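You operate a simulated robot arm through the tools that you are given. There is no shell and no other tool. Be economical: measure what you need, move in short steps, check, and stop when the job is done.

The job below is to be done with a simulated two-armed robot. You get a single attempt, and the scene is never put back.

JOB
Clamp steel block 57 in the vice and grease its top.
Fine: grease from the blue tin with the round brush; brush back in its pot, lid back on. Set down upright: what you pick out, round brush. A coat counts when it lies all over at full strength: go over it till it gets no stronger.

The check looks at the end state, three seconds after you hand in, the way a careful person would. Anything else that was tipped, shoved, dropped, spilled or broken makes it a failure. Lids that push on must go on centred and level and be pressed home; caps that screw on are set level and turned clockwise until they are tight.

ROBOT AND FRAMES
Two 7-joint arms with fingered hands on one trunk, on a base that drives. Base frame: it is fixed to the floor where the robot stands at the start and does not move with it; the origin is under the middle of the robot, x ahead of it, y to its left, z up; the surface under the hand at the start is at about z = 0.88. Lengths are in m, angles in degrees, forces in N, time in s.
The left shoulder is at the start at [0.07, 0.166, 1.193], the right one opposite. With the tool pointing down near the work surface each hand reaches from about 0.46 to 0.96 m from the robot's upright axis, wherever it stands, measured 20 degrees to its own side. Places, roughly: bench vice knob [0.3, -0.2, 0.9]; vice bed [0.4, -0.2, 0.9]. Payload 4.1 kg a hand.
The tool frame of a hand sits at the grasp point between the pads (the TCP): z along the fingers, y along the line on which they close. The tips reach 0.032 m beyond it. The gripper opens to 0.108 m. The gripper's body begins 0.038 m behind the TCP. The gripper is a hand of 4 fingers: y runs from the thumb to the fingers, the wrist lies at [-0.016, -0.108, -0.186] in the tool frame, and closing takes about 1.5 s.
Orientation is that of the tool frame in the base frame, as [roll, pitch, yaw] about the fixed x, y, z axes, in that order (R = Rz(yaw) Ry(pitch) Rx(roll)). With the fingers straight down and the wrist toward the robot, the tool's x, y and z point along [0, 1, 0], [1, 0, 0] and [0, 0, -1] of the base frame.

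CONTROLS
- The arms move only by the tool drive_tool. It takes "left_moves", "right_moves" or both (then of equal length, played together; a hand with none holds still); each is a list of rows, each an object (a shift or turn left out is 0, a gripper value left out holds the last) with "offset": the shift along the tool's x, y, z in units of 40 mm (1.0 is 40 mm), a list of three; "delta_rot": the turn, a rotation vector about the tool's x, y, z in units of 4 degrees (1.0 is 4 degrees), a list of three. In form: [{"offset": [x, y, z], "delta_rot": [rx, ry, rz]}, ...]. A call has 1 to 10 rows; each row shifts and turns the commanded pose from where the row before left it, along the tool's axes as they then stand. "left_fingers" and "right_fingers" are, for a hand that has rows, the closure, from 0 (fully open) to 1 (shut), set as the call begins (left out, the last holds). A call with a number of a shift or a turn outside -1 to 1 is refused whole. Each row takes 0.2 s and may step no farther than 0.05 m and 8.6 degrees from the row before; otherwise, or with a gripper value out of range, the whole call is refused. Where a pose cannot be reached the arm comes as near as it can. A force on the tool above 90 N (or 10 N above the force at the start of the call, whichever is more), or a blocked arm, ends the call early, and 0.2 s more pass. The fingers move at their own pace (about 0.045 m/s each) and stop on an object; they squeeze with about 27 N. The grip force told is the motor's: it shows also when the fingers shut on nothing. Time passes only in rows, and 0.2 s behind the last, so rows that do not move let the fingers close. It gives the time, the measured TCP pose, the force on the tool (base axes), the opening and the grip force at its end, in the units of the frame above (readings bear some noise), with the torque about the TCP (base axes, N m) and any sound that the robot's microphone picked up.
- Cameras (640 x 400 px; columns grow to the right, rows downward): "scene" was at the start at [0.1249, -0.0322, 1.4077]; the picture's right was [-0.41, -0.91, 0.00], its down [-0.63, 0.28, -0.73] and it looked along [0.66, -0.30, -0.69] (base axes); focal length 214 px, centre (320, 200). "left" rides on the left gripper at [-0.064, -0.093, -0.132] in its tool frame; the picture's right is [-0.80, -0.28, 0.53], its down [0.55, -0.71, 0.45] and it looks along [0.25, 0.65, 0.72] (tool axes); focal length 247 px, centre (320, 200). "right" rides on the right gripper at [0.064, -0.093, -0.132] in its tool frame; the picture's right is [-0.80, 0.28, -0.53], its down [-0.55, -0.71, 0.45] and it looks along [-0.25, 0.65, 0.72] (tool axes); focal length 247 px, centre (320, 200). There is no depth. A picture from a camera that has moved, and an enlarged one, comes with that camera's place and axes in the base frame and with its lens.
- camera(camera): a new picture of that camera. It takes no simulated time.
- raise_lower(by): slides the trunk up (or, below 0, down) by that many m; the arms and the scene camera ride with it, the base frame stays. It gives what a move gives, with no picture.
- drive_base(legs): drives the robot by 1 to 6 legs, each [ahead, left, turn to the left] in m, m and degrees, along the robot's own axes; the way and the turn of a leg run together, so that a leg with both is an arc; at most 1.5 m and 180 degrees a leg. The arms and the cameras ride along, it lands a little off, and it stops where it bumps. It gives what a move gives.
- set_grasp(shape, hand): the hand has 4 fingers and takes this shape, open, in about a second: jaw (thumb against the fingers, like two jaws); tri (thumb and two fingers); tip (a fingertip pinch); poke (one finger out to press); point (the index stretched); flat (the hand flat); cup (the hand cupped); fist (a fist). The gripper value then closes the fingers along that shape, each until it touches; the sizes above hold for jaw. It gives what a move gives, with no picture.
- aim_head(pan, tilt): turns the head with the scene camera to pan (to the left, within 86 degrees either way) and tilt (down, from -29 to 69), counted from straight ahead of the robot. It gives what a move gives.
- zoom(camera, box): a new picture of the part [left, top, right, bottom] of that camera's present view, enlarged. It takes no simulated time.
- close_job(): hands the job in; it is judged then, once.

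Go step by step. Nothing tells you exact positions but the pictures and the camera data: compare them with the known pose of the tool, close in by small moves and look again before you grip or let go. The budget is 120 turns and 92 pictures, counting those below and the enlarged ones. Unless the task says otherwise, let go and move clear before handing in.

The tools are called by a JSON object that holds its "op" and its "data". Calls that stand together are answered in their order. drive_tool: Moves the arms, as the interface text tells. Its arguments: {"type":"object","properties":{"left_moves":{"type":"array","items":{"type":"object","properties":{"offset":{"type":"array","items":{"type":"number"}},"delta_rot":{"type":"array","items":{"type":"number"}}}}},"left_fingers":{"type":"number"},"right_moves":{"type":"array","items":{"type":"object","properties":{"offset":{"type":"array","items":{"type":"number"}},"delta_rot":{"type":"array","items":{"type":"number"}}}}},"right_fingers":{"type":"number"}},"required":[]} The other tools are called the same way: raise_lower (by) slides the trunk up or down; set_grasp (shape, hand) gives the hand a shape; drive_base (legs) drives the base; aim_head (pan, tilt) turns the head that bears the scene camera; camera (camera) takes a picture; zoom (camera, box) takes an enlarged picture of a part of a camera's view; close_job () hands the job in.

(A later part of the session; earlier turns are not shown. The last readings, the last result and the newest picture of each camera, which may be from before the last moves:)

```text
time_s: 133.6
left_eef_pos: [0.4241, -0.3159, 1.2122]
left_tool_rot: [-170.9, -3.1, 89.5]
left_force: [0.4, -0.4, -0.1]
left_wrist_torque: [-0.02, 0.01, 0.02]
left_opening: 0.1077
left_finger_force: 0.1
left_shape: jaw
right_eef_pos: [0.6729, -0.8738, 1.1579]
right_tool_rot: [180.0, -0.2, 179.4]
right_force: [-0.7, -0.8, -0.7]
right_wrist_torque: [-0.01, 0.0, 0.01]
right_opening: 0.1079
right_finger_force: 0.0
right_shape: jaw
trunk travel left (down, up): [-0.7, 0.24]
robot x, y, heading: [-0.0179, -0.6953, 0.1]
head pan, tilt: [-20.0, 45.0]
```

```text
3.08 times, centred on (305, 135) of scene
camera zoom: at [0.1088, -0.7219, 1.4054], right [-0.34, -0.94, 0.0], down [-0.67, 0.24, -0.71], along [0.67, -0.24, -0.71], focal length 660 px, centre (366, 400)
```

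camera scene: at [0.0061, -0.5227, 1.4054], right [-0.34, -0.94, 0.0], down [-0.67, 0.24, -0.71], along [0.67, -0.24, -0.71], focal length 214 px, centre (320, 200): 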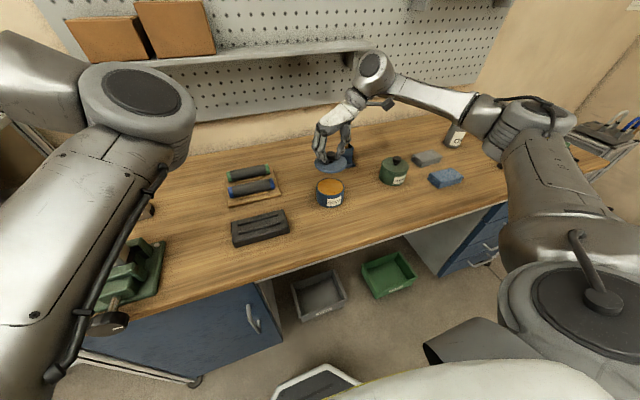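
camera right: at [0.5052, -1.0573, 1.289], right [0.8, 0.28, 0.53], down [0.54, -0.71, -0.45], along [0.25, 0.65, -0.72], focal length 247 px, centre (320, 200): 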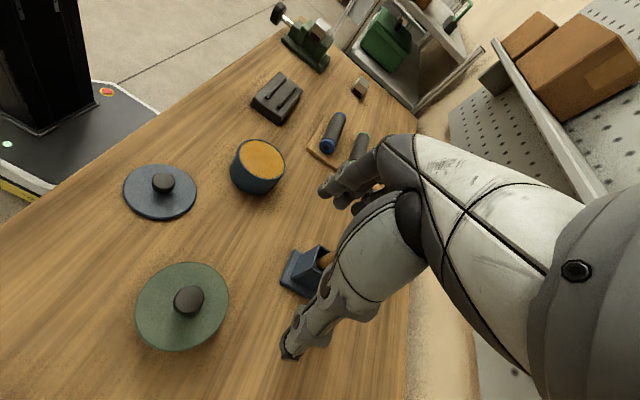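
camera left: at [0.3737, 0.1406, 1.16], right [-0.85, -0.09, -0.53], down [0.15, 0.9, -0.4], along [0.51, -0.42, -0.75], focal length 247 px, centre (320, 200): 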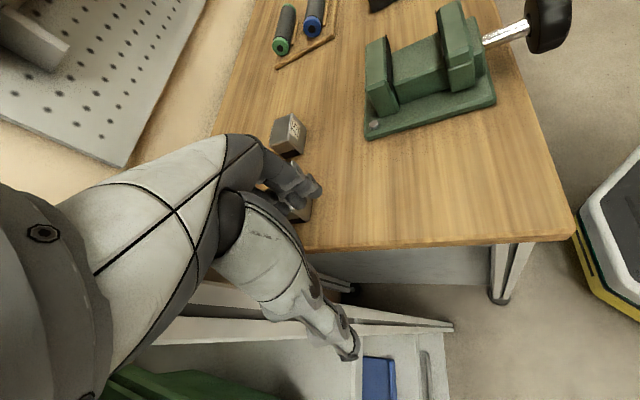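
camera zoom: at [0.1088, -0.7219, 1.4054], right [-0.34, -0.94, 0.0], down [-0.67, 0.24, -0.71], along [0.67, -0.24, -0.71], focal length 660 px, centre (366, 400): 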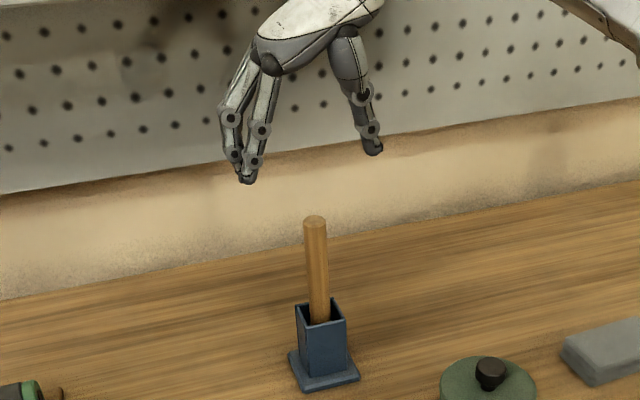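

{"op": "drive_tool", "data": {"right_moves": [{"offset": [0.05, 0.02, 0.8]}, {"offset": [0.02, 0, 0.9]}, {"offset": [0, 0, 0.9]}, {"offset": [0, 0, 0.2]}, {}]}}

{"op": "drive_tool", "data": {"right_moves": [{}, {}, {}, {}, {}, {}, {}, {}, {}], "right_fingers": 1}}

{"op": "zoom", "data": {"camera": "scene", "box": [230, 70, 380, 200]}}

```text
time_s: 134.8
left_eef_pos: [0.4239, -0.314, 1.213]
left_tool_rot: [-170.9, -3.1, 89.6]
left_force: [0.8, -1.4, -0.2]
left_wrist_torque: [-0.01, -0.01, 0.02]
left_opening: 0.1079
left_finger_force: 0.1
left_shape: jaw
right_eef_pos: [0.6684, -0.872, 1.0447]
right_tool_rot: [179.9, -0.1, 179.5]
right_force: [-0.4, 0.2, 1.1]
right_wrist_torque: [0.0, 0.01, -0.01]
right_opening: 0.108
right_finger_force: 0.0
right_shape: jaw
trunk travel left (down, up): [-0.7, 0.24]
robot x, y, heading: [-0.0164, -0.6926, 0.4]
head pan, tilt: [-20.0, 45.0]
```

```text
time_s: 136.8
left_eef_pos: [0.424, -0.3144, 1.212]
left_tool_rot: [-170.9, -3.1, 89.6]
left_force: [0.7, 0.4, 0.2]
left_wrist_torque: [0.02, 0.01, -0.05]
left_opening: 0.1079
left_finger_force: 0.0
left_shape: jaw
right_eef_pos: [0.6692, -0.8716, 1.045]
right_tool_rot: [179.9, -0.1, 179.4]
right_force: [0.1, 0.0, -0.1]
right_wrist_torque: [0.03, -0.03, 0.03]
right_opening: 0.0145
right_finger_force: 27.2
right_shape: jaw
trunk travel left (down, up): [-0.7, 0.24]
robot x, y, heading: [-0.0169, -0.6934, 0.2]
head pan, tilt: [-20.0, 45.0]
```

```text
3.08 times, centred on (305, 135) of scene
camera zoom: at [0.1091, -0.7208, 1.4054], right [-0.34, -0.94, 0.0], down [-0.67, 0.24, -0.71], along [0.67, -0.24, -0.71], focal length 660 px, centre (366, 400)
```

zoom: 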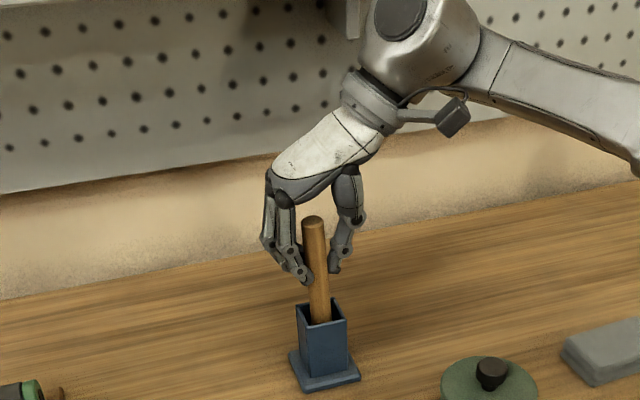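

Handle gripped at (0.669,-0.872,1.045) — I'll remember this for returning it. Lifting the brush.

{"op": "drive_tool", "data": {"right_moves": [{"offset": [0, 0, -0.3]}, {"offset": [0, 0, -0.7]}, {"offset": [0, 0, -0.8]}, {"offset": [0, 0, -0.8]}, {"offset": [0, 0, -0.8]}, {}]}}

{"op": "zoom", "data": {"camera": "scene", "box": [220, 20, 380, 200]}}

```text
time_s: 138.2
left_eef_pos: [0.4253, -0.3155, 1.2122]
left_tool_rot: [-170.8, -3.1, 89.6]
left_force: [-0.5, 0.1, -0.4]
left_wrist_torque: [0.0, -0.02, -0.01]
left_opening: 0.1077
left_finger_force: 0.1
left_shape: jaw
right_eef_pos: [0.6695, -0.8721, 1.1788]
right_tool_rot: [179.9, -0.1, 179.5]
right_force: [0.7, -0.1, -0.7]
right_wrist_torque: [0.02, 0.03, -0.01]
right_opening: 0.0147
right_finger_force: 27.3
right_shape: jaw
trunk travel left (down, up): [-0.7, 0.24]
robot x, y, heading: [-0.014, -0.6968, 0.2]
head pan, tilt: [-20.0, 45.0]
```

```text
2.22 times, centred on (300, 110) of scene
camera zoom: at [0.1096, -0.7212, 1.4053], right [-0.34, -0.94, 0.0], down [-0.67, 0.24, -0.71], along [0.66, -0.24, -0.71], focal length 477 px, centre (364, 400)
```

zoom: 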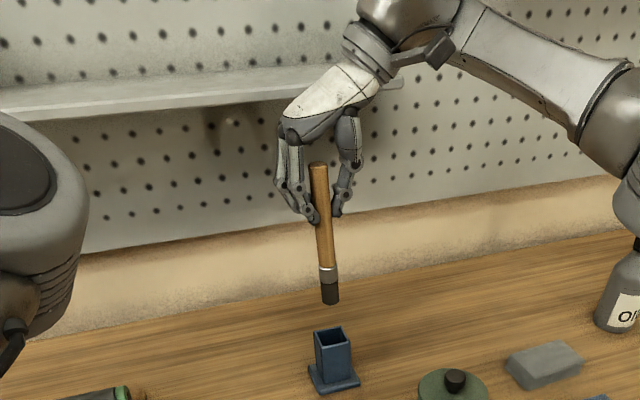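

The round brush is out; its tip is ≈0.154 m below the TCP. Carrying it over the tin.

{"op": "drive_tool", "data": {"right_moves": [{"offset": [0.677, 0.542, 0]}, {"offset": [0.677, 0.542, 0]}, {"offset": [0.677, 0.542, 0]}, {"offset": [0.677, 0.542, 0.1]}, {"offset": [0.677, 0.542, 0.3]}, {"offset": [0.677, 0.542, 0.3]}, {}]}}

{"op": "zoom", "data": {"camera": "scene", "box": [190, 60, 370, 220]}}

```text
time_s: 139.8
left_eef_pos: [0.4239, -0.3148, 1.2126]
left_tool_rot: [-170.8, -3.0, 89.6]
left_force: [0.6, 0.0, -0.4]
left_wrist_torque: [0.02, -0.01, 0.01]
left_opening: 0.1078
left_finger_force: 0.0
left_shape: jaw
right_eef_pos: [0.5088, -0.7384, 1.1515]
right_tool_rot: [-179.9, -0.1, 179.5]
right_force: [-0.5, 0.0, -0.3]
right_wrist_torque: [0.0, -0.01, -0.02]
right_opening: 0.0145
right_finger_force: 26.8
right_shape: jaw
trunk travel left (down, up): [-0.7, 0.24]
robot x, y, heading: [-0.0186, -0.6934, 0.4]
head pan, tilt: [-20.0, 45.0]
```

```text
2.50 times, centred on (280, 140) of scene
camera zoom: at [0.1093, -0.7213, 1.4054], right [-0.34, -0.94, 0.0], down [-0.67, 0.24, -0.71], along [0.67, -0.24, -0.71], focal length 536 px, centre (420, 350)
```

zoom: 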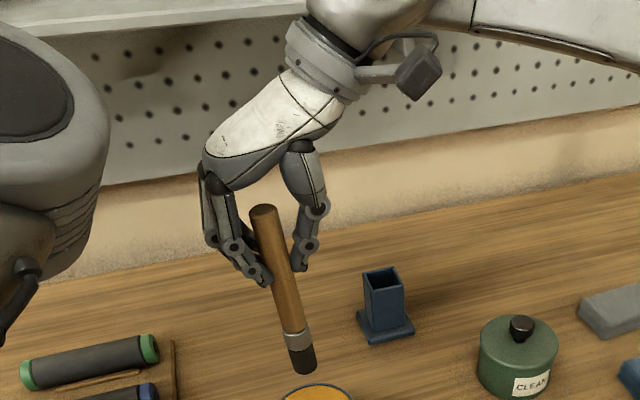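

{"op": "drive_tool", "data": {"right_moves": [{"offset": [0.2, 0, 0.6]}, {"offset": [0, 0, 0.7]}, {"offset": [0, 0, 0.5]}, {}]}}

{"op": "zoom", "data": {"camera": "scene", "box": [230, 130, 340, 240]}}

```text
time_s: 140.8
left_eef_pos: [0.4209, -0.3147, 1.2128]
left_tool_rot: [-170.9, -3.1, 89.7]
left_force: [0.8, -0.1, 0.9]
left_wrist_torque: [0.03, 0.02, 0.01]
left_opening: 0.108
left_finger_force: 0.0
left_shape: jaw
right_eef_pos: [0.4981, -0.7393, 1.0866]
right_tool_rot: [179.7, 0.3, 179.5]
right_force: [1.4, -3.7, 41.9]
right_wrist_torque: [0.0, 0.0, -0.02]
right_opening: 0.0176
right_finger_force: 27.4
right_shape: jaw
trunk travel left (down, up): [-0.7, 0.24]
robot x, y, heading: [-0.016, -0.695, 0.3]
head pan, tilt: [-20.0, 45.0]
```

```text
3.64 times, centred on (285, 185) of scene
camera zoom: at [0.105, -0.7208, 1.4065], right [-0.34, -0.94, 0.0], down [-0.66, 0.24, -0.71], along [0.67, -0.24, -0.71], focal length 780 px, centre (447, 254)
```

zoom: 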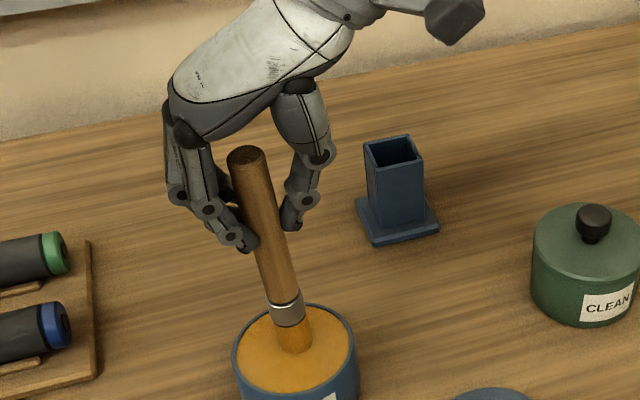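

Bristles are in the grease and coated. Easing up, swirling lightly, and lifting.

{"op": "drive_tool", "data": {"right_moves": [{"offset": [0, 0, -0.09]}, {"offset": [0.2, 0, 0]}, {"offset": [-0.2, 0.2, 0]}, {"offset": [-0.2, -0.2, 0]}, {"offset": [0.2, 0, 0]}, {"offset": [0, 0, -0.3]}, {"offset": [0, 0, -0.8]}, {"offset": [0, 0, -0.8]}, {"offset": [0, 0, -0.6]}]}}

{"op": "zoom", "data": {"camera": "scene", "box": [210, 90, 370, 240]}}

```text
time_s: 142.8
left_eef_pos: [0.4236, -0.3141, 1.2114]
left_tool_rot: [-170.7, -3.1, 89.6]
left_force: [-0.4, 0.7, -0.4]
left_wrist_torque: [0.0, 0.03, 0.02]
left_opening: 0.1079
left_finger_force: 0.1
left_shape: jaw
right_eef_pos: [0.503, -0.7397, 1.1841]
right_tool_rot: [-179.9, -0.1, 179.4]
right_force: [0.7, -0.4, -1.6]
right_wrist_torque: [0.03, 0.01, 0.01]
right_opening: 0.0163
right_finger_force: 26.8
right_shape: jaw
trunk travel left (down, up): [-0.7, 0.24]
robot x, y, heading: [-0.0143, -0.6968, 0.2]
head pan, tilt: [-20.0, 45.0]
```

```text
2.67 times, centred on (290, 165) of scene
camera zoom: at [0.1092, -0.7205, 1.4053], right [-0.34, -0.94, 0.0], down [-0.67, 0.24, -0.71], along [0.67, -0.24, -0.71], focal length 572 px, centre (400, 293)
```

zoom: 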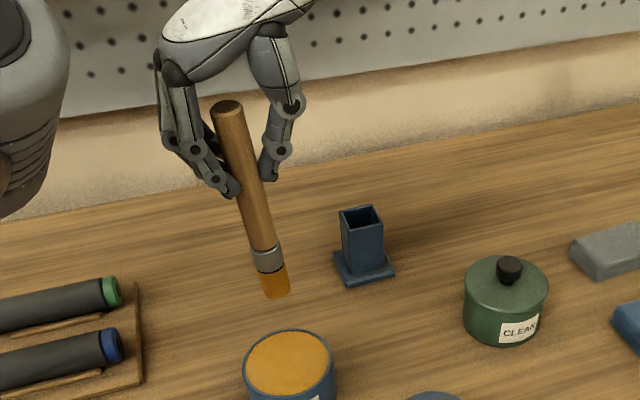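

Brush is loaded. Raising it and driving the base back to the vice.

{"op": "drive_tool", "data": {"right_moves": [{"offset": [0, 0, -0.8]}, {"offset": [0, 0, -0.5]}]}}

{"op": "drive_base", "data": {"legs": [[-0.13, 0, 0], [0, 0.58, 0]]}}

{"op": "aim_head", "data": {"pan": -5, "tilt": 50}}

{"op": "camera", "data": {"camera": "scene"}}

```text
time_s: 143.4
left_eef_pos: [0.4241, -0.3131, 1.212]
left_tool_rot: [-171.0, -3.1, 89.7]
left_force: [1.1, 0.1, -0.6]
left_wrist_torque: [-0.02, 0.01, -0.02]
left_opening: 0.1079
left_finger_force: 0.1
left_shape: jaw
right_eef_pos: [0.5003, -0.7408, 1.2351]
right_tool_rot: [180.0, -0.1, 179.6]
right_force: [-0.3, 0.1, -0.8]
right_wrist_torque: [-0.01, 0.05, -0.01]
right_opening: 0.0159
right_finger_force: 26.5
right_shape: jaw
trunk travel left (down, up): [-0.7, 0.24]
robot x, y, heading: [-0.0177, -0.6968, 0.2]
head pan, tilt: [-20.0, 45.0]
```

```text
time_s: 147.6
left_eef_pos: [0.2986, 0.2665, 1.2122]
left_tool_rot: [-170.8, -3.0, 89.2]
left_force: [-0.3, 0.5, 0.3]
left_wrist_torque: [-0.02, 0.02, 0.01]
left_opening: 0.1078
left_finger_force: 0.0
left_shape: jaw
right_eef_pos: [0.3732, -0.1596, 1.2364]
right_tool_rot: [-180.0, -0.1, 179.2]
right_force: [-0.5, -0.3, -0.2]
right_wrist_torque: [-0.01, 0.0, 0.0]
right_opening: 0.0162
right_finger_force: 26.8
right_shape: jaw
trunk travel left (down, up): [-0.7, 0.24]
robot x, y, heading: [-0.1503, -0.1098, -0.2]
head pan, tilt: [-20.0, 45.0]
```

```text
time_s: 148.4
left_eef_pos: [0.2995, 0.2671, 1.2118]
left_tool_rot: [-170.8, -3.1, 89.2]
left_force: [-0.4, -0.4, 0.3]
left_wrist_torque: [0.03, 0.02, -0.03]
left_opening: 0.1078
left_finger_force: 0.1
left_shape: jaw
right_eef_pos: [0.3735, -0.1593, 1.2353]
right_tool_rot: [-180.0, 0.0, 179.1]
right_force: [0.3, 0.4, -1.1]
right_wrist_torque: [0.02, -0.04, 0.01]
right_opening: 0.0162
right_finger_force: 27.1
right_shape: jaw
trunk travel left (down, up): [-0.7, 0.24]
robot x, y, heading: [-0.1485, -0.1103, -0.2]
head pan, tilt: [-5.0, 50.0]
```

```text
19 pictures are left
camera scene: at [-0.0189, -0.1158, 1.3985], right [-0.09, -1.0, 0.0], down [-0.76, 0.07, -0.64], along [0.64, -0.06, -0.77], focal length 214 px, centre (320, 200)
```

scene: 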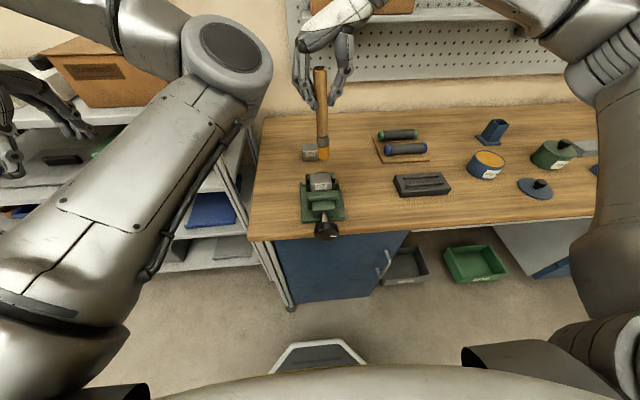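

{"op": "zoom", "data": {"camera": "scene", "box": [280, 120, 370, 220]}}

```text
4.00 times, centred on (325, 170) of scene
camera zoom: at [-0.0189, -0.1158, 1.3985], right [-0.09, -1.0, 0.0], down [-0.76, 0.07, -0.64], along [0.64, -0.06, -0.77], focal length 858 px, centre (300, 320)
```

zoom: 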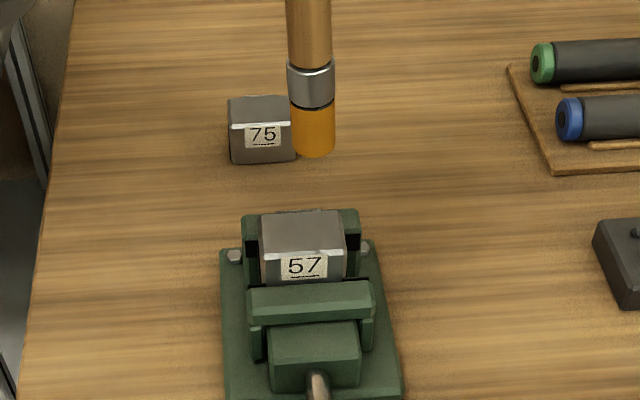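

Block top spans x 0.400–0.439, y −0.129…−0.185, z≈0.973; the brush tip is straight below the TCP. Lowering toward the block top.

{"op": "drive_tool", "data": {"right_moves": [{"offset": [-0.39, 0.02, 0.7]}, {"offset": [-0.39, 0.02, 0.7]}, {"offset": [-0.39, 0.02, 0.7]}, {"offset": [0, 0, 0.15]}, {"offset": [0, 0, 0.15]}, {"offset": [0, 0, 0.15]}, {}]}}

{"op": "zoom", "data": {"camera": "scene", "box": [280, 120, 370, 220]}}

```text
time_s: 150.0
left_eef_pos: [0.2986, 0.2664, 1.2122]
left_tool_rot: [-170.8, -3.1, 89.3]
left_force: [0.3, 0.8, 0.1]
left_wrist_torque: [0.01, 0.02, -0.01]
left_opening: 0.1078
left_finger_force: 0.2
left_shape: jaw
right_eef_pos: [0.4194, -0.1569, 1.1335]
right_tool_rot: [-180.0, -0.2, 179.1]
right_force: [0.0, 0.0, -0.1]
right_wrist_torque: [-0.02, 0.0, -0.02]
right_opening: 0.0163
right_finger_force: 26.6
right_shape: jaw
trunk travel left (down, up): [-0.7, 0.24]
robot x, y, heading: [-0.1455, -0.1099, -0.2]
head pan, tilt: [-5.0, 50.0]
```

```text
4.00 times, centred on (325, 170) of scene
camera zoom: at [-0.0193, -0.1159, 1.3985], right [-0.09, -1.0, 0.0], down [-0.76, 0.07, -0.64], along [0.64, -0.06, -0.77], focal length 858 px, centre (300, 320)
```

zoom: 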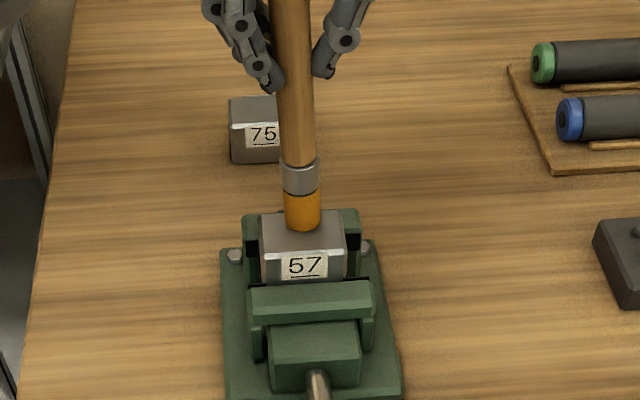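

{"op": "drive_tool", "data": {"right_moves": [{"offset": [0, 0, 0.05]}, {"offset": [0, 0, 0.05]}, {"offset": [0, 0, 0.05]}, {"offset": [0, 0, 0.05]}, {}]}}

```text
time_s: 151.2
left_eef_pos: [0.2945, 0.2662, 1.2145]
left_tool_rot: [-171.1, -3.2, 89.2]
left_force: [-1.0, -0.3, -0.1]
left_wrist_torque: [-0.02, -0.01, -0.02]
left_opening: 0.1078
left_finger_force: 0.1
left_shape: jaw
right_eef_pos: [0.4163, -0.1568, 1.1303]
right_tool_rot: [179.8, 0.3, 179.0]
right_force: [1.3, -1.3, 42.4]
right_wrist_torque: [0.08, -0.03, -0.01]
right_opening: 0.0183
right_finger_force: 27.1
right_shape: jaw
trunk travel left (down, up): [-0.7, 0.24]
robot x, y, heading: [-0.1413, -0.1084, -0.4]
head pan, tilt: [-5.0, 50.0]
```

Contact at TCP z≈1.131. Easing the pressure and painting a raster over the top.

{"op": "drive_tool", "data": {"right_moves": [{"offset": [0, 0, -0.08]}, {"offset": [0, 0.48, 0]}, {"offset": [-0.28, 0, 0]}, {"offset": [0, -0.48, 0]}, {"offset": [0, -0.48, 0]}, {"offset": [0.28, 0, 0]}, {"offset": [0, 0.48, 0]}, {"offset": [0, 0.48, 0]}, {"offset": [0.28, 0, 0]}, {"offset": [0, -0.48, 0]}]}}

{"op": "drive_tool", "data": {"right_moves": [{"offset": [0, -0.48, 0]}, {"offset": [-0.28, 0, 0]}, {"offset": [0, 0.48, 0]}, {"offset": [0, 0, -0.5]}, {"offset": [-0.1, 0, -0.8]}, {"offset": [-0.8, 0, -0.4]}]}}

{"op": "zoom", "data": {"camera": "scene", "box": [295, 155, 350, 210]}}

```text
time_s: 153.4
left_eef_pos: [0.2961, 0.2663, 1.2121]
left_tool_rot: [-170.8, -3.1, 89.4]
left_force: [-0.6, 0.1, 0.2]
left_wrist_torque: [0.04, 0.0, -0.01]
left_opening: 0.1077
left_finger_force: 0.1
left_shape: jaw
right_eef_pos: [0.4062, -0.1562, 1.1296]
right_tool_rot: [179.9, 0.0, 179.1]
right_force: [0.5, 1.3, 14.4]
right_wrist_torque: [0.21, -0.14, -0.06]
right_opening: 0.0173
right_finger_force: 27.1
right_shape: jaw
trunk travel left (down, up): [-0.7, 0.24]
robot x, y, heading: [-0.1438, -0.1091, -0.1]
head pan, tilt: [-5.0, 50.0]
```

```text
time_s: 154.8
left_eef_pos: [0.301, 0.2685, 1.2102]
left_tool_rot: [-170.8, -3.0, 89.2]
left_force: [-0.4, 0.1, 0.3]
left_wrist_torque: [0.0, 0.04, 0.01]
left_opening: 0.1078
left_finger_force: 0.1
left_shape: jaw
right_eef_pos: [0.4578, -0.157, 1.1967]
right_tool_rot: [-179.9, -0.2, 179.1]
right_force: [0.7, 0.7, -0.2]
right_wrist_torque: [0.03, 0.0, -0.01]
right_opening: 0.0156
right_finger_force: 26.8
right_shape: jaw
trunk travel left (down, up): [-0.7, 0.24]
robot x, y, heading: [-0.1458, -0.108, -0.2]
head pan, tilt: [-5.0, 50.0]
```

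```text
7.27 times, centred on (322, 182) of scene
camera zoom: at [-0.0169, -0.1149, 1.3982], right [-0.09, -1.0, 0.0], down [-0.76, 0.07, -0.64], along [0.64, -0.06, -0.77], focal length 1560 px, centre (302, 327)
```

zoom: 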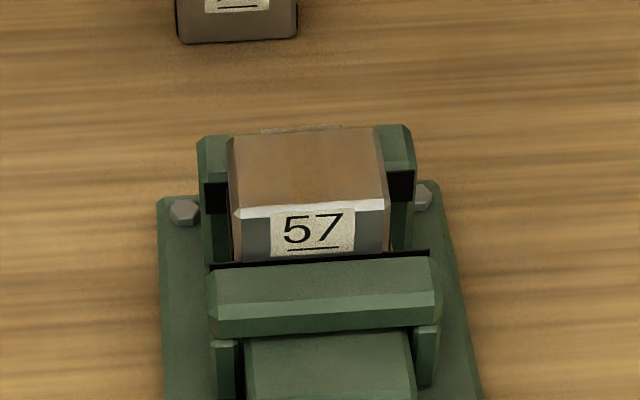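

A thin even coat so far. Going over it again, densely in both directions.

{"op": "drive_tool", "data": {"right_moves": [{"offset": [0.5, 0, 0.84]}, {"offset": [0.47, 0, 0.85]}, {"offset": [-0.35, 0.5, 0]}, {"offset": [0, -0.5, 0]}, {"offset": [0, -0.5, 0]}, {"offset": [0.17, 0, 0]}, {"offset": [0, 0.5, 0]}, {"offset": [0, 0.5, 0]}, {"offset": [0.18, 0, 0]}, {"offset": [0, -0.5, 0]}]}}

{"op": "drive_tool", "data": {"right_moves": [{"offset": [0, -0.5, 0]}, {"offset": [0.17, 0, 0]}, {"offset": [0, 0.5, 0]}, {"offset": [0, 0.5, 0]}, {"offset": [0.18, 0, 0]}, {"offset": [0, -0.5, 0]}, {"offset": [0, -0.5, 0]}, {"offset": [-0.7, 0, 0]}, {"offset": [0, 0.25, 0]}, {"offset": [0.7, 0, 0]}]}}

{"op": "drive_tool", "data": {"right_moves": [{"offset": [0, 0.25, 0]}, {"offset": [-0.7, 0, 0]}, {"offset": [0, 0.25, 0]}, {"offset": [0.7, 0, 0]}, {"offset": [0, 0.25, 0]}, {"offset": [-0.7, 0, 0]}, {"offset": [0, 0, -0.5]}, {"offset": [-0.3, -0.5, -0.8]}, {"offset": [-0.8, 0, -0.4]}]}}

{"op": "zoom", "data": {"camera": "scene", "box": [295, 125, 350, 210]}}

```text
time_s: 157.0
left_eef_pos: [0.2989, 0.2672, 1.2128]
left_tool_rot: [-170.9, -3.2, 89.2]
left_force: [0.5, -0.2, -0.1]
left_wrist_torque: [-0.01, 0.0, 0.0]
left_opening: 0.1076
left_finger_force: 0.1
left_shape: jaw
right_eef_pos: [0.4159, -0.1583, 1.1319]
right_tool_rot: [180.0, -0.2, 179.1]
right_force: [0.2, -0.1, 0.1]
right_wrist_torque: [0.09, -0.02, -0.01]
right_opening: 0.0156
right_finger_force: 27.6
right_shape: jaw
trunk travel left (down, up): [-0.7, 0.24]
robot x, y, heading: [-0.1444, -0.111, -0.2]
head pan, tilt: [-5.0, 50.0]
```

```text
time_s: 159.2
left_eef_pos: [0.2966, 0.2667, 1.2136]
left_tool_rot: [-171.0, -3.2, 89.2]
left_force: [-1.1, -0.6, -0.8]
left_wrist_torque: [0.02, 0.0, -0.02]
left_opening: 0.1079
left_finger_force: 0.1
left_shape: jaw
right_eef_pos: [0.4, -0.1702, 1.1294]
right_tool_rot: [179.9, 0.0, 179.1]
right_force: [0.9, -0.3, 9.7]
right_wrist_torque: [-0.05, -0.23, 0.0]
right_opening: 0.0163
right_finger_force: 27.2
right_shape: jaw
trunk travel left (down, up): [-0.7, 0.24]
robot x, y, heading: [-0.1455, -0.1108, 0.0]
head pan, tilt: [-5.0, 50.0]
```

```text
time_s: 161.2
left_eef_pos: [0.3006, 0.2675, 1.21]
left_tool_rot: [-170.8, -3.0, 89.2]
left_force: [0.0, 0.4, 0.4]
left_wrist_torque: [-0.04, 0.05, 0.03]
left_opening: 0.1079
left_finger_force: 0.0
left_shape: jaw
right_eef_pos: [0.4753, -0.1586, 1.1951]
right_tool_rot: [-179.9, -0.2, 179.1]
right_force: [0.5, -0.5, -0.4]
right_wrist_torque: [-0.01, 0.01, -0.01]
right_opening: 0.016
right_finger_force: 27.1
right_shape: jaw
trunk travel left (down, up): [-0.7, 0.24]
robot x, y, heading: [-0.1416, -0.1085, -0.2]
head pan, tilt: [-5.0, 50.0]
```

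```text
4.71 times, centred on (322, 168) of scene
camera zoom: at [-0.0167, -0.1145, 1.3982], right [-0.09, -1.0, 0.0], down [-0.76, 0.07, -0.64], along [0.64, -0.06, -0.77], focal length 1009 px, centre (308, 353)
```

zoom: 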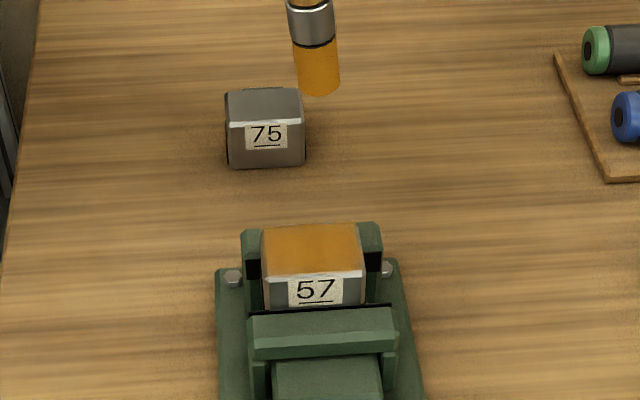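

Far stronger now; edges and corners still look weaker. Another full pass including the perimeter, slightly firmer.

{"op": "drive_tool", "data": {"right_moves": [{"offset": [0.7, 0.02, 0.8]}, {"offset": [0.7, 0.02, 0.91]}, {"offset": [-0.38, 0.5, 0]}, {"offset": [0, -0.55, 0]}, {"offset": [0, -0.5, 0]}, {"offset": [0.38, 0, 0]}, {"offset": [0.38, 0, 0]}, {"offset": [0, 0.55, 0]}, {"offset": [0, 0.5, 0]}, {"offset": [-0.38, 0, 0]}]}}

{"op": "drive_tool", "data": {"right_moves": [{"offset": [-0.25, 0, 0]}, {"offset": [0, -0.5, 0]}, {"offset": [0, -0.5, 0]}, {"offset": [0.17, 0, 0]}, {"offset": [0, 0.5, 0]}, {"offset": [0, 0.5, 0]}, {"offset": [0.17, 0, 0]}, {"offset": [0, -0.5, 0]}, {"offset": [0, -0.5, 0]}, {"offset": [0.2, 0, 0]}]}}

{"op": "drive_tool", "data": {"right_moves": [{"offset": [0, 0.5, 0]}, {"offset": [0, 0.5, 0]}, {"offset": [0.1, 0, 0]}, {"offset": [0, -0.5, 0]}, {"offset": [0, -0.5, 0]}, {"offset": [-0.38, 0, 0]}, {"offset": [-0.38, 0, 0]}, {"offset": [0, 0.5, 0]}, {"offset": [0, 0.5, 0]}, {"offset": [0.38, 0, 0]}]}}

{"op": "drive_tool", "data": {"right_moves": [{"offset": [0.38, 0, 0]}, {"offset": [0, -0.25, 0]}, {"offset": [-0.7, 0, 0]}, {"offset": [0, -0.25, 0]}, {"offset": [0.7, 0, 0]}, {"offset": [0, -0.25, 0]}, {"offset": [-0.7, 0, 0]}, {"offset": [0, 0, -0.7]}, {"offset": [-0.5, 0.3, -0.8]}, {"offset": [-0.7, 0, -0.2]}]}}

{"op": "zoom", "data": {"camera": "scene", "box": [300, 165, 340, 200]}}

```text
time_s: 163.4
left_eef_pos: [0.2985, 0.2663, 1.212]
left_tool_rot: [-170.9, -3.2, 89.2]
left_force: [0.3, -0.9, -0.1]
left_wrist_torque: [0.03, 0.01, -0.01]
left_opening: 0.1076
left_finger_force: 0.0
left_shape: jaw
right_eef_pos: [0.4197, -0.1361, 1.1305]
right_tool_rot: [179.9, 0.0, 178.9]
right_force: [-0.3, -0.2, 6.7]
right_wrist_torque: [-0.11, 0.11, 0.02]
right_opening: 0.016
right_finger_force: 26.5
right_shape: jaw
trunk travel left (down, up): [-0.7, 0.24]
robot x, y, heading: [-0.1464, -0.1066, -0.2]
head pan, tilt: [-5.0, 50.0]
```

```text
time_s: 165.6
left_eef_pos: [0.2975, 0.268, 1.2114]
left_tool_rot: [-170.9, -3.1, 89.2]
left_force: [0.5, 0.2, -0.3]
left_wrist_torque: [0.01, -0.01, 0.03]
left_opening: 0.1076
left_finger_force: 0.1
left_shape: jaw
right_eef_pos: [0.4053, -0.1752, 1.1298]
right_tool_rot: [179.9, 0.0, 179.1]
right_force: [1.3, 2.0, 6.6]
right_wrist_torque: [0.28, -0.12, -0.01]
right_opening: 0.0158
right_finger_force: 27.2
right_shape: jaw
trunk travel left (down, up): [-0.7, 0.24]
robot x, y, heading: [-0.147, -0.1102, -0.4]
head pan, tilt: [-5.0, 50.0]
```

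```text
time_s: 167.8
left_eef_pos: [0.2978, 0.2654, 1.2115]
left_tool_rot: [-170.9, -3.1, 89.2]
left_force: [-0.9, -0.9, 0.7]
left_wrist_torque: [0.02, -0.02, 0.0]
left_opening: 0.1078
left_finger_force: 0.0
left_shape: jaw
right_eef_pos: [0.4179, -0.1362, 1.1296]
right_tool_rot: [-180.0, 0.0, 179.0]
right_force: [0.1, 0.0, 3.8]
right_wrist_torque: [-0.04, -0.17, 0.03]
right_opening: 0.016
right_finger_force: 27.0
right_shape: jaw
trunk travel left (down, up): [-0.7, 0.24]
robot x, y, heading: [-0.1479, -0.1121, -0.3]
head pan, tilt: [-5.0, 50.0]
```

```text
time_s: 170.0
left_eef_pos: [0.3006, 0.2668, 1.2112]
left_tool_rot: [-170.8, -3.1, 89.2]
left_force: [-0.4, -0.5, 0.7]
left_wrist_torque: [0.01, -0.02, 0.04]
left_opening: 0.1078
left_finger_force: 0.1
left_shape: jaw
right_eef_pos: [0.4821, -0.1563, 1.1971]
right_tool_rot: [-180.0, -0.2, 179.1]
right_force: [0.2, 0.1, -1.1]
right_wrist_torque: [0.01, 0.02, 0.03]
right_opening: 0.0152
right_finger_force: 27.4
right_shape: jaw
trunk travel left (down, up): [-0.7, 0.24]
robot x, y, heading: [-0.1414, -0.1062, -0.3]
head pan, tilt: [-5.0, 50.0]
```

```text
11.43 times, centred on (320, 182) of scene
camera zoom: at [-0.017, -0.1158, 1.3982], right [-0.09, -1.0, 0.0], down [-0.76, 0.07, -0.64], along [0.64, -0.06, -0.77], focal length 2451 px, centre (320, 400)
```

zoom: 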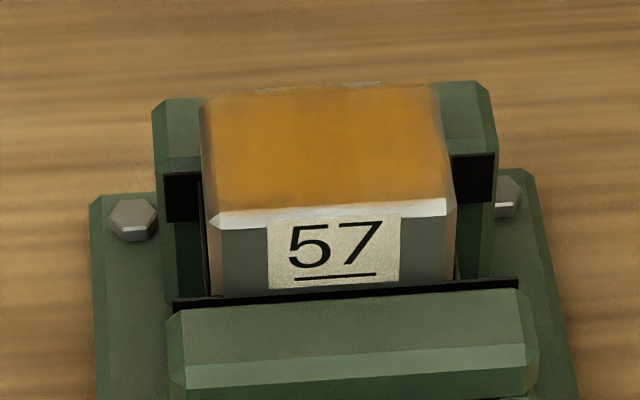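

Coat is nearly uniform; the outermost left/right strips look a bit lighter. One more thorough pass reaching past the edges.

{"op": "drive_tool", "data": {"right_moves": [{"offset": [0.6, 0.29, 0.85]}, {"offset": [0.59, 0.29, 0.9]}, {"offset": [0.38, 0, 0]}, {"offset": [0.38, 0, 0]}, {"offset": [0, -0.2, 0]}, {"offset": [-0.38, 0, 0]}, {"offset": [-0.38, 0, 0]}, {"offset": [0, -0.2, 0]}, {"offset": [0.38, 0, 0]}, {"offset": [0.38, 0, 0]}]}}

{"op": "drive_tool", "data": {"right_moves": [{"offset": [0, -0.2, 0]}, {"offset": [-0.38, 0, 0]}, {"offset": [-0.38, 0, 0]}, {"offset": [0, -0.2, 0]}, {"offset": [0.38, 0, 0]}, {"offset": [0.38, 0, 0]}, {"offset": [0, -0.2, 0]}, {"offset": [-0.38, 0, 0]}, {"offset": [-0.38, 0, 0]}, {"offset": [0, -0.2, 0]}]}}

{"op": "drive_tool", "data": {"right_moves": [{"offset": [0.38, 0, 0]}, {"offset": [0.38, 0, 0]}, {"offset": [0, 0.6, 0]}, {"offset": [0, 0.6, 0]}, {"offset": [-0.38, 0, 0]}, {"offset": [-0.38, 0, 0]}, {"offset": [0, -0.6, 0]}, {"offset": [0, -0.6, 0]}, {"offset": [0.19, 0, 0]}, {"offset": [0, 0.6, 0]}]}}

{"op": "drive_tool", "data": {"right_moves": [{"offset": [0, 0.6, 0]}, {"offset": [0.19, 0, 0]}, {"offset": [0, -0.6, 0]}, {"offset": [0, -0.6, 0]}, {"offset": [0.19, 0, 0]}, {"offset": [0, 0.6, 0]}, {"offset": [0, 0.6, 0]}, {"offset": [0, 0, -0.7]}, {"offset": [-0.7, -0.5, -0.8]}, {"offset": [-0.8, 0, -0.3]}]}}

{"op": "zoom", "data": {"camera": "scene", "box": [300, 165, 340, 200]}}

```text
time_s: 172.2
left_eef_pos: [0.2979, 0.2676, 1.2107]
left_tool_rot: [-170.9, -3.1, 89.2]
left_force: [0.0, -0.8, 0.0]
left_wrist_torque: [0.0, -0.01, 0.0]
left_opening: 0.1079
left_finger_force: 0.2
left_shape: jaw
right_eef_pos: [0.4014, -0.1458, 1.1273]
right_tool_rot: [-180.0, -0.1, 179.0]
right_force: [1.0, 1.6, 10.3]
right_wrist_torque: [0.31, -0.31, 0.0]
right_opening: 0.0164
right_finger_force: 26.8
right_shape: jaw
trunk travel left (down, up): [-0.7, 0.24]
robot x, y, heading: [-0.1436, -0.1143, 0.2]
head pan, tilt: [-5.0, 50.0]
```

```text
time_s: 174.4
left_eef_pos: [0.2988, 0.2671, 1.2131]
left_tool_rot: [-170.9, -3.0, 89.3]
left_force: [0.2, 0.0, -0.5]
left_wrist_torque: [0.0, 0.0, 0.05]
left_opening: 0.1079
left_finger_force: 0.0
left_shape: jaw
right_eef_pos: [0.4305, -0.1795, 1.1281]
right_tool_rot: [179.9, 0.0, 179.0]
right_force: [0.0, 2.7, 12.4]
right_wrist_torque: [0.56, 0.08, 0.02]
right_opening: 0.0155
right_finger_force: 26.6
right_shape: jaw
trunk travel left (down, up): [-0.7, 0.24]
robot x, y, heading: [-0.1445, -0.109, -0.3]
head pan, tilt: [-5.0, 50.0]
```

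```text
time_s: 176.6
left_eef_pos: [0.2996, 0.2686, 1.2114]
left_tool_rot: [-170.9, -3.0, 89.2]
left_force: [-0.2, 0.4, -0.1]
left_wrist_torque: [0.01, -0.01, -0.01]
left_opening: 0.1078
left_finger_force: 0.1
left_shape: jaw
right_eef_pos: [0.4238, -0.1545, 1.1278]
right_tool_rot: [180.0, 0.0, 178.9]
right_force: [-0.6, 0.1, 10.7]
right_wrist_torque: [-0.08, 0.03, -0.04]
right_opening: 0.0162
right_finger_force: 27.2
right_shape: jaw
trunk travel left (down, up): [-0.7, 0.24]
robot x, y, heading: [-0.1416, -0.1119, -0.2]
head pan, tilt: [-5.0, 50.0]
```

```text
time_s: 178.8
left_eef_pos: [0.3003, 0.2689, 1.2101]
left_tool_rot: [-170.8, -3.0, 89.2]
left_force: [-0.5, -0.8, 0.5]
left_wrist_torque: [-0.02, 0.02, 0.02]
left_opening: 0.1079
left_finger_force: 0.0
left_shape: jaw
right_eef_pos: [0.472, -0.1495, 1.197]
right_tool_rot: [-179.9, -0.2, 179.1]
right_force: [-0.1, -0.1, -0.5]
right_wrist_torque: [-0.05, 0.02, 0.02]
right_opening: 0.0161
right_finger_force: 26.8
right_shape: jaw
trunk travel left (down, up): [-0.7, 0.24]
robot x, y, heading: [-0.1461, -0.1114, -0.2]
head pan, tilt: [-5.0, 50.0]
```

```text
11.43 times, centred on (320, 182) of scene
camera zoom: at [-0.0172, -0.1144, 1.3983], right [-0.09, -1.0, 0.0], down [-0.76, 0.07, -0.64], along [0.64, -0.06, -0.77], focal length 2451 px, centre (320, 400)
```

zoom: 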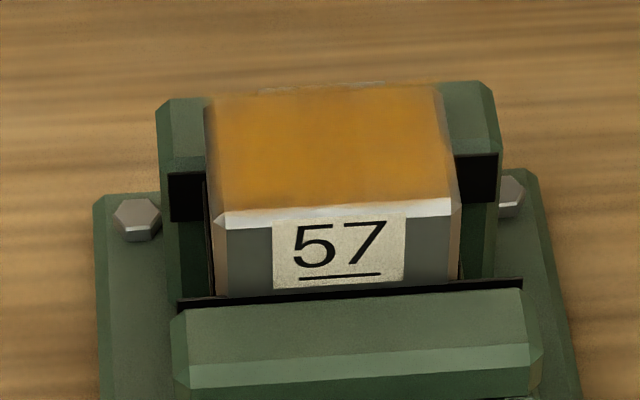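

Now uniform. A last pass along the front and side strips to be sure.

{"op": "drive_tool", "data": {"right_moves": [{"offset": [0.76, 0.2, 0.8]}, {"offset": [0.75, 0.21, 0.94]}, {"offset": [0, -0.6, 0]}, {"offset": [0, -0.6, 0]}, {"offset": [0.18, 0, 0]}, {"offset": [0, 0.6, 0]}, {"offset": [0, 0.6, 0]}, {"offset": [0.1, 0, 0]}, {"offset": [0, -0.6, 0]}, {"offset": [0, -0.6, 0]}]}}

{"op": "drive_tool", "data": {"right_moves": [{"offset": [-0.4, 0, 0]}, {"offset": [-0.4, 0, 0]}, {"offset": [0, 0.6, 0]}, {"offset": [0, 0.6, 0]}, {"offset": [0.4, 0, 0]}, {"offset": [0.4, 0, 0]}, {"offset": [-0.4, -0.4, 0]}, {"offset": [0, 0, -0.8]}, {"offset": [-0.4, 0, -0.9]}, {"offset": [0, 0, -0.9]}]}}

{"op": "zoom", "data": {"camera": "scene", "box": [300, 165, 340, 200]}}

```text
time_s: 181.0
left_eef_pos: [0.2985, 0.2675, 1.2135]
left_tool_rot: [-170.9, -3.0, 89.2]
left_force: [-0.2, -0.2, 0.3]
left_wrist_torque: [0.0, -0.01, 0.02]
left_opening: 0.1078
left_finger_force: 0.1
left_shape: jaw
right_eef_pos: [0.395, -0.1811, 1.1308]
right_tool_rot: [180.0, -0.1, 179.2]
right_force: [-1.0, 0.1, -1.0]
right_wrist_torque: [-0.01, -0.02, 0.01]
right_opening: 0.0159
right_finger_force: 27.4
right_shape: jaw
trunk travel left (down, up): [-0.7, 0.24]
robot x, y, heading: [-0.1472, -0.1103, -0.2]
head pan, tilt: [-5.0, 50.0]
```

```text
time_s: 183.2
left_eef_pos: [0.2987, 0.2673, 1.2121]
left_tool_rot: [-170.9, -3.0, 89.2]
left_force: [0.5, 0.3, 1.2]
left_wrist_torque: [0.02, -0.02, -0.01]
left_opening: 0.108
left_finger_force: 0.1
left_shape: jaw
right_eef_pos: [0.4282, -0.1501, 1.2342]
right_tool_rot: [180.0, -0.1, 179.2]
right_force: [-0.4, -0.2, -1.2]
right_wrist_torque: [0.03, 0.0, 0.03]
right_opening: 0.0158
right_finger_force: 27.2
right_shape: jaw
trunk travel left (down, up): [-0.7, 0.24]
robot x, y, heading: [-0.1432, -0.11, -0.1]
head pan, tilt: [-5.0, 50.0]
```

```text
11.43 times, centred on (320, 182) of scene
camera zoom: at [-0.0195, -0.116, 1.3985], right [-0.09, -1.0, 0.0], down [-0.76, 0.07, -0.64], along [0.64, -0.06, -0.77], focal length 2451 px, centre (320, 400)
```

zoom: 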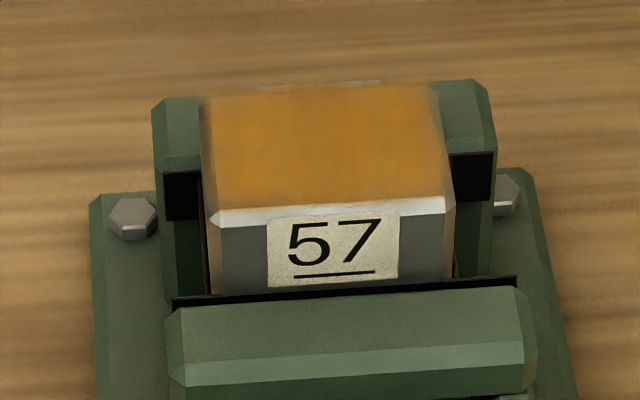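

The coat is even and no longer changing. Driving back to the pot to return the brush.

{"op": "drive_base", "data": {"legs": [[0, -0.585, 0], [0.13, 0, 0]]}}

{"op": "aim_head", "data": {"pan": -20, "tilt": 40}}

```text
time_s: 187.4
left_eef_pos: [0.4257, -0.3149, 1.2119]
left_tool_rot: [-170.9, -3.1, 89.7]
left_force: [0.8, -0.3, 0.0]
left_wrist_torque: [-0.02, -0.01, 0.02]
left_opening: 0.1078
left_finger_force: 0.0
left_shape: jaw
right_eef_pos: [0.5596, -0.731, 1.2346]
right_tool_rot: [-180.0, 0.0, 179.5]
right_force: [0.2, -0.8, -1.1]
right_wrist_torque: [0.0, 0.03, -0.02]
right_opening: 0.0159
right_finger_force: 27.3
right_shape: jaw
trunk travel left (down, up): [-0.7, 0.24]
robot x, y, heading: [-0.0181, -0.6977, 0.4]
head pan, tilt: [-5.0, 50.0]
```

```text
time_s: 188.1
left_eef_pos: [0.4266, -0.3142, 1.2111]
left_tool_rot: [-170.7, -3.1, 89.7]
left_force: [0.4, 0.1, 0.0]
left_wrist_torque: [0.02, -0.01, -0.02]
left_opening: 0.1076
left_finger_force: 0.0
left_shape: jaw
right_eef_pos: [0.5602, -0.7299, 1.2344]
right_tool_rot: [-180.0, -0.2, 179.5]
right_force: [0.6, 1.2, 0.3]
right_wrist_torque: [0.01, 0.02, -0.01]
right_opening: 0.016
right_finger_force: 27.2
right_shape: jaw
trunk travel left (down, up): [-0.7, 0.24]
robot x, y, heading: [-0.0159, -0.6985, -0.0]
head pan, tilt: [-20.0, 40.0]
```

{"op": "drive_tool", "data": {"right_moves": [{"offset": [-0.545, -0.71, 0]}, {"offset": [-0.545, -0.71, 0]}, {"offset": [-0.545, -0.71, 0.3]}, {"offset": [-0.545, -0.71, 0.3]}, {"offset": [-0.545, -0.71, 0.3]}, {"offset": [0, 0, 0.8]}, {"offset": [0, 0, 0.4]}, {}]}}

{"op": "camera", "data": {"camera": "scene"}}

```text
time_s: 189.9
left_eef_pos: [0.4261, -0.3145, 1.2117]
left_tool_rot: [-170.9, -3.1, 89.6]
left_force: [0.7, 0.7, -0.3]
left_wrist_torque: [0.01, -0.02, 0.0]
left_opening: 0.1078
left_finger_force: 0.1
left_shape: jaw
right_eef_pos: [0.6658, -0.8739, 1.1503]
right_tool_rot: [-179.9, 0.0, 179.6]
right_force: [0.1, -0.3, -0.9]
right_wrist_torque: [-0.01, 0.0, -0.02]
right_opening: 0.0159
right_finger_force: 27.0
right_shape: jaw
trunk travel left (down, up): [-0.7, 0.24]
robot x, y, heading: [-0.0133, -0.6961, 0.3]
head pan, tilt: [-20.0, 40.0]
```

```text
11 pictures are left
camera scene: at [0.1144, -0.7224, 1.4127], right [-0.34, -0.94, 0.0], down [-0.61, 0.22, -0.77], along [0.72, -0.26, -0.64], focal length 214 px, centre (320, 200)
```

scene: 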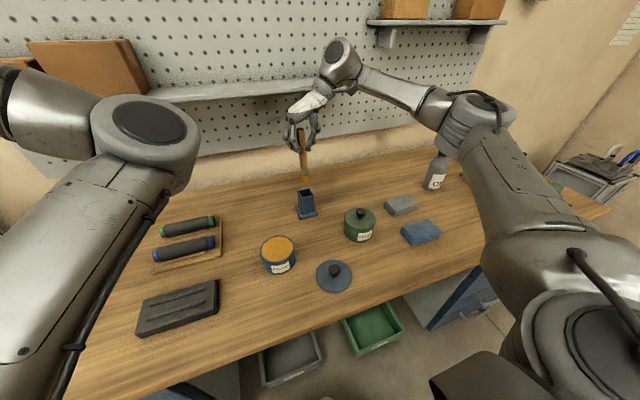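

{"op": "zoom", "data": {"camera": "scene", "box": [270, 120, 345, 225]}}

```text
3.81 times, centred on (308, 172) of scene
camera zoom: at [0.1144, -0.7224, 1.4127], right [-0.34, -0.94, 0.0], down [-0.61, 0.22, -0.77], along [0.72, -0.26, -0.64], focal length 817 px, centre (368, 305)
```

zoom: 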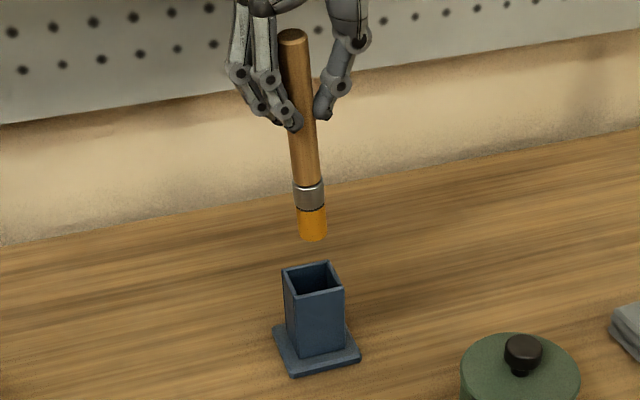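

Tip and pot mouth line up within ~3 mm. Adjusting and lowering the brush into the pot.

{"op": "drive_tool", "data": {"right_moves": [{"offset": [0.05, 0.06, 0.4]}, {"offset": [0, 0, 0.4]}, {"offset": [0, 0, 0.4]}, {}]}}

{"op": "zoom", "data": {"camera": "scene", "box": [270, 120, 345, 225]}}

```text
time_s: 190.9
left_eef_pos: [0.4214, -0.3145, 1.2138]
left_tool_rot: [-171.1, -3.1, 89.7]
left_force: [-0.2, 0.0, 1.0]
left_wrist_torque: [-0.03, 0.01, -0.05]
left_opening: 0.1075
left_finger_force: 0.1
left_shape: jaw
right_eef_pos: [0.6603, -0.8692, 1.1087]
right_tool_rot: [179.8, 0.3, 179.5]
right_force: [-6.7, 0.3, 33.7]
right_wrist_torque: [0.11, 0.11, 0.02]
right_opening: 0.0177
right_finger_force: 26.8
right_shape: jaw
trunk travel left (down, up): [-0.7, 0.24]
robot x, y, heading: [-0.0149, -0.6989, 0.1]
head pan, tilt: [-20.0, 40.0]
```

```text
3.81 times, centred on (308, 172) of scene
camera zoom: at [0.1092, -0.7215, 1.4137], right [-0.34, -0.94, 0.0], down [-0.6, 0.22, -0.77], along [0.72, -0.26, -0.64], focal length 817 px, centre (368, 305)
```

zoom: 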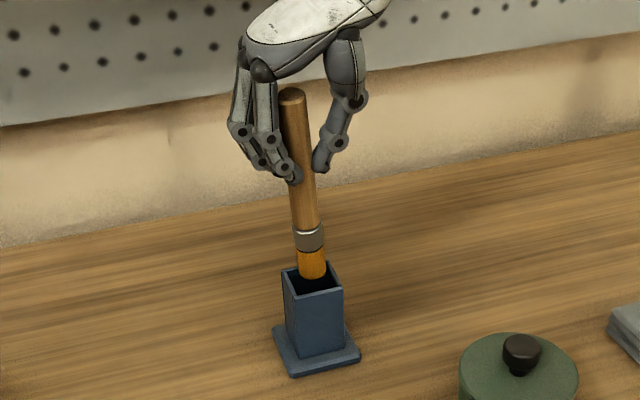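

The tip met the rear wall of the pot (the brush sits ~7° tilted in the hand). Lifting, straightening the brush by tilting the hand, and re-centring.

{"op": "drive_tool", "data": {"right_moves": [{"offset": [0, 0, -0.6]}, {"offset": [0, 0, -0.1], "delta_rot": [0, 0.75, 0]}, {"offset": [-0.12, 0, 0], "delta_rot": [0, 0.75, 0]}, {}, {}]}}

{"op": "zoom", "data": {"camera": "scene", "box": [270, 120, 345, 225]}}

```text
time_s: 192.1
left_eef_pos: [0.4253, -0.3152, 1.2125]
left_tool_rot: [-170.9, -3.2, 89.8]
left_force: [-0.3, -0.6, 0.6]
left_wrist_torque: [-0.01, -0.03, 0.01]
left_opening: 0.1079
left_finger_force: 0.0
left_shape: jaw
right_eef_pos: [0.6694, -0.8699, 1.1313]
right_tool_rot: [-180.0, -6.1, 179.5]
right_force: [0.5, 0.3, 0.4]
right_wrist_torque: [0.02, 0.01, 0.01]
right_opening: 0.0162
right_finger_force: 27.0
right_shape: jaw
trunk travel left (down, up): [-0.7, 0.24]
robot x, y, heading: [-0.0159, -0.6941, 0.1]
head pan, tilt: [-20.0, 40.0]
```

```text
3.81 times, centred on (308, 172) of scene
camera zoom: at [0.114, -0.7224, 1.4127], right [-0.34, -0.94, 0.0], down [-0.6, 0.22, -0.77], along [0.72, -0.26, -0.64], focal length 817 px, centre (368, 305)
```

zoom: 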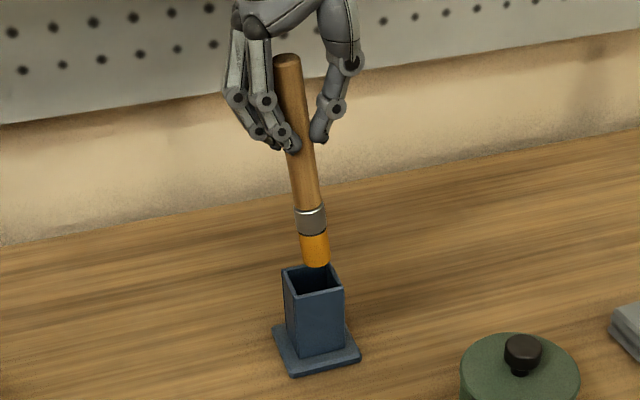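

Now the tip is ~4 mm too far right with a slight sideways lean; correcting both, then lowering just into the mouth.

{"op": "drive_tool", "data": {"right_moves": [{"offset": [-0.02, -0.09, 0], "delta_rot": [-0.75, 0, 0]}, {"offset": [0, 0, 0.3]}, {"offset": [0, 0, 0.3]}, {"offset": [0, 0, 0.2]}, {}]}}

{"op": "zoom", "data": {"camera": "scene", "box": [270, 120, 345, 225]}}

```text
time_s: 193.3
left_eef_pos: [0.4258, -0.315, 1.2115]
left_tool_rot: [-170.8, -3.0, 89.6]
left_force: [0.4, -0.1, -0.3]
left_wrist_torque: [-0.01, 0.0, -0.03]
left_opening: 0.108
left_finger_force: 0.0
left_shape: jaw
right_eef_pos: [0.6678, -0.8728, 1.098]
right_tool_rot: [177.0, -6.1, 179.5]
right_force: [-0.1, 0.3, -1.4]
right_wrist_torque: [0.02, 0.02, 0.0]
right_opening: 0.0161
right_finger_force: 27.5
right_shape: jaw
trunk travel left (down, up): [-0.7, 0.24]
robot x, y, heading: [-0.0152, -0.6969, 0.2]
head pan, tilt: [-20.0, 40.0]
```

```text
3.81 times, centred on (308, 172) of scene
camera zoom: at [0.1146, -0.7223, 1.4127], right [-0.34, -0.94, 0.0], down [-0.61, 0.22, -0.77], along [0.72, -0.26, -0.64], focal length 817 px, centre (368, 305)
```

zoom: 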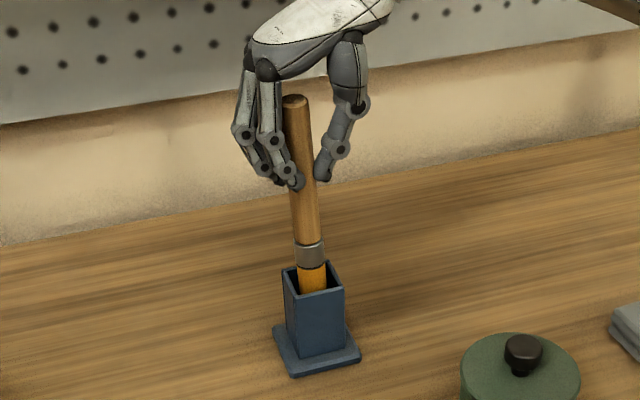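

The bristles are inside the mouth with no contact. Lowering the rest of the way.

{"op": "drive_tool", "data": {"right_moves": [{"offset": [-0.028, -0.014, 0.28]}, {"offset": [-0.028, -0.014, 0.28]}, {"offset": [-0.028, -0.014, 0.28]}, {"offset": [-0.02, -0.01, 0.2]}, {"offset": [-0.01, -0.005, 0.1]}, {"offset": [0, 0, 0.1]}, {}]}}

```text
time_s: 194.9
left_eef_pos: [0.4256, -0.3145, 1.2118]
left_tool_rot: [-170.9, -3.0, 89.7]
left_force: [0.2, 0.6, -0.5]
left_wrist_torque: [0.0, -0.01, 0.03]
left_opening: 0.1079
left_finger_force: 0.0
left_shape: jaw
right_eef_pos: [0.6661, -0.8727, 1.0467]
right_tool_rot: [176.9, -6.1, 179.6]
right_force: [0.2, 0.5, -1.2]
right_wrist_torque: [-0.05, 0.0, 0.03]
right_opening: 0.0162
right_finger_force: 26.8
right_shape: jaw
trunk travel left (down, up): [-0.7, 0.24]
robot x, y, heading: [-0.0138, -0.6947, 0.0]
head pan, tilt: [-20.0, 40.0]
```

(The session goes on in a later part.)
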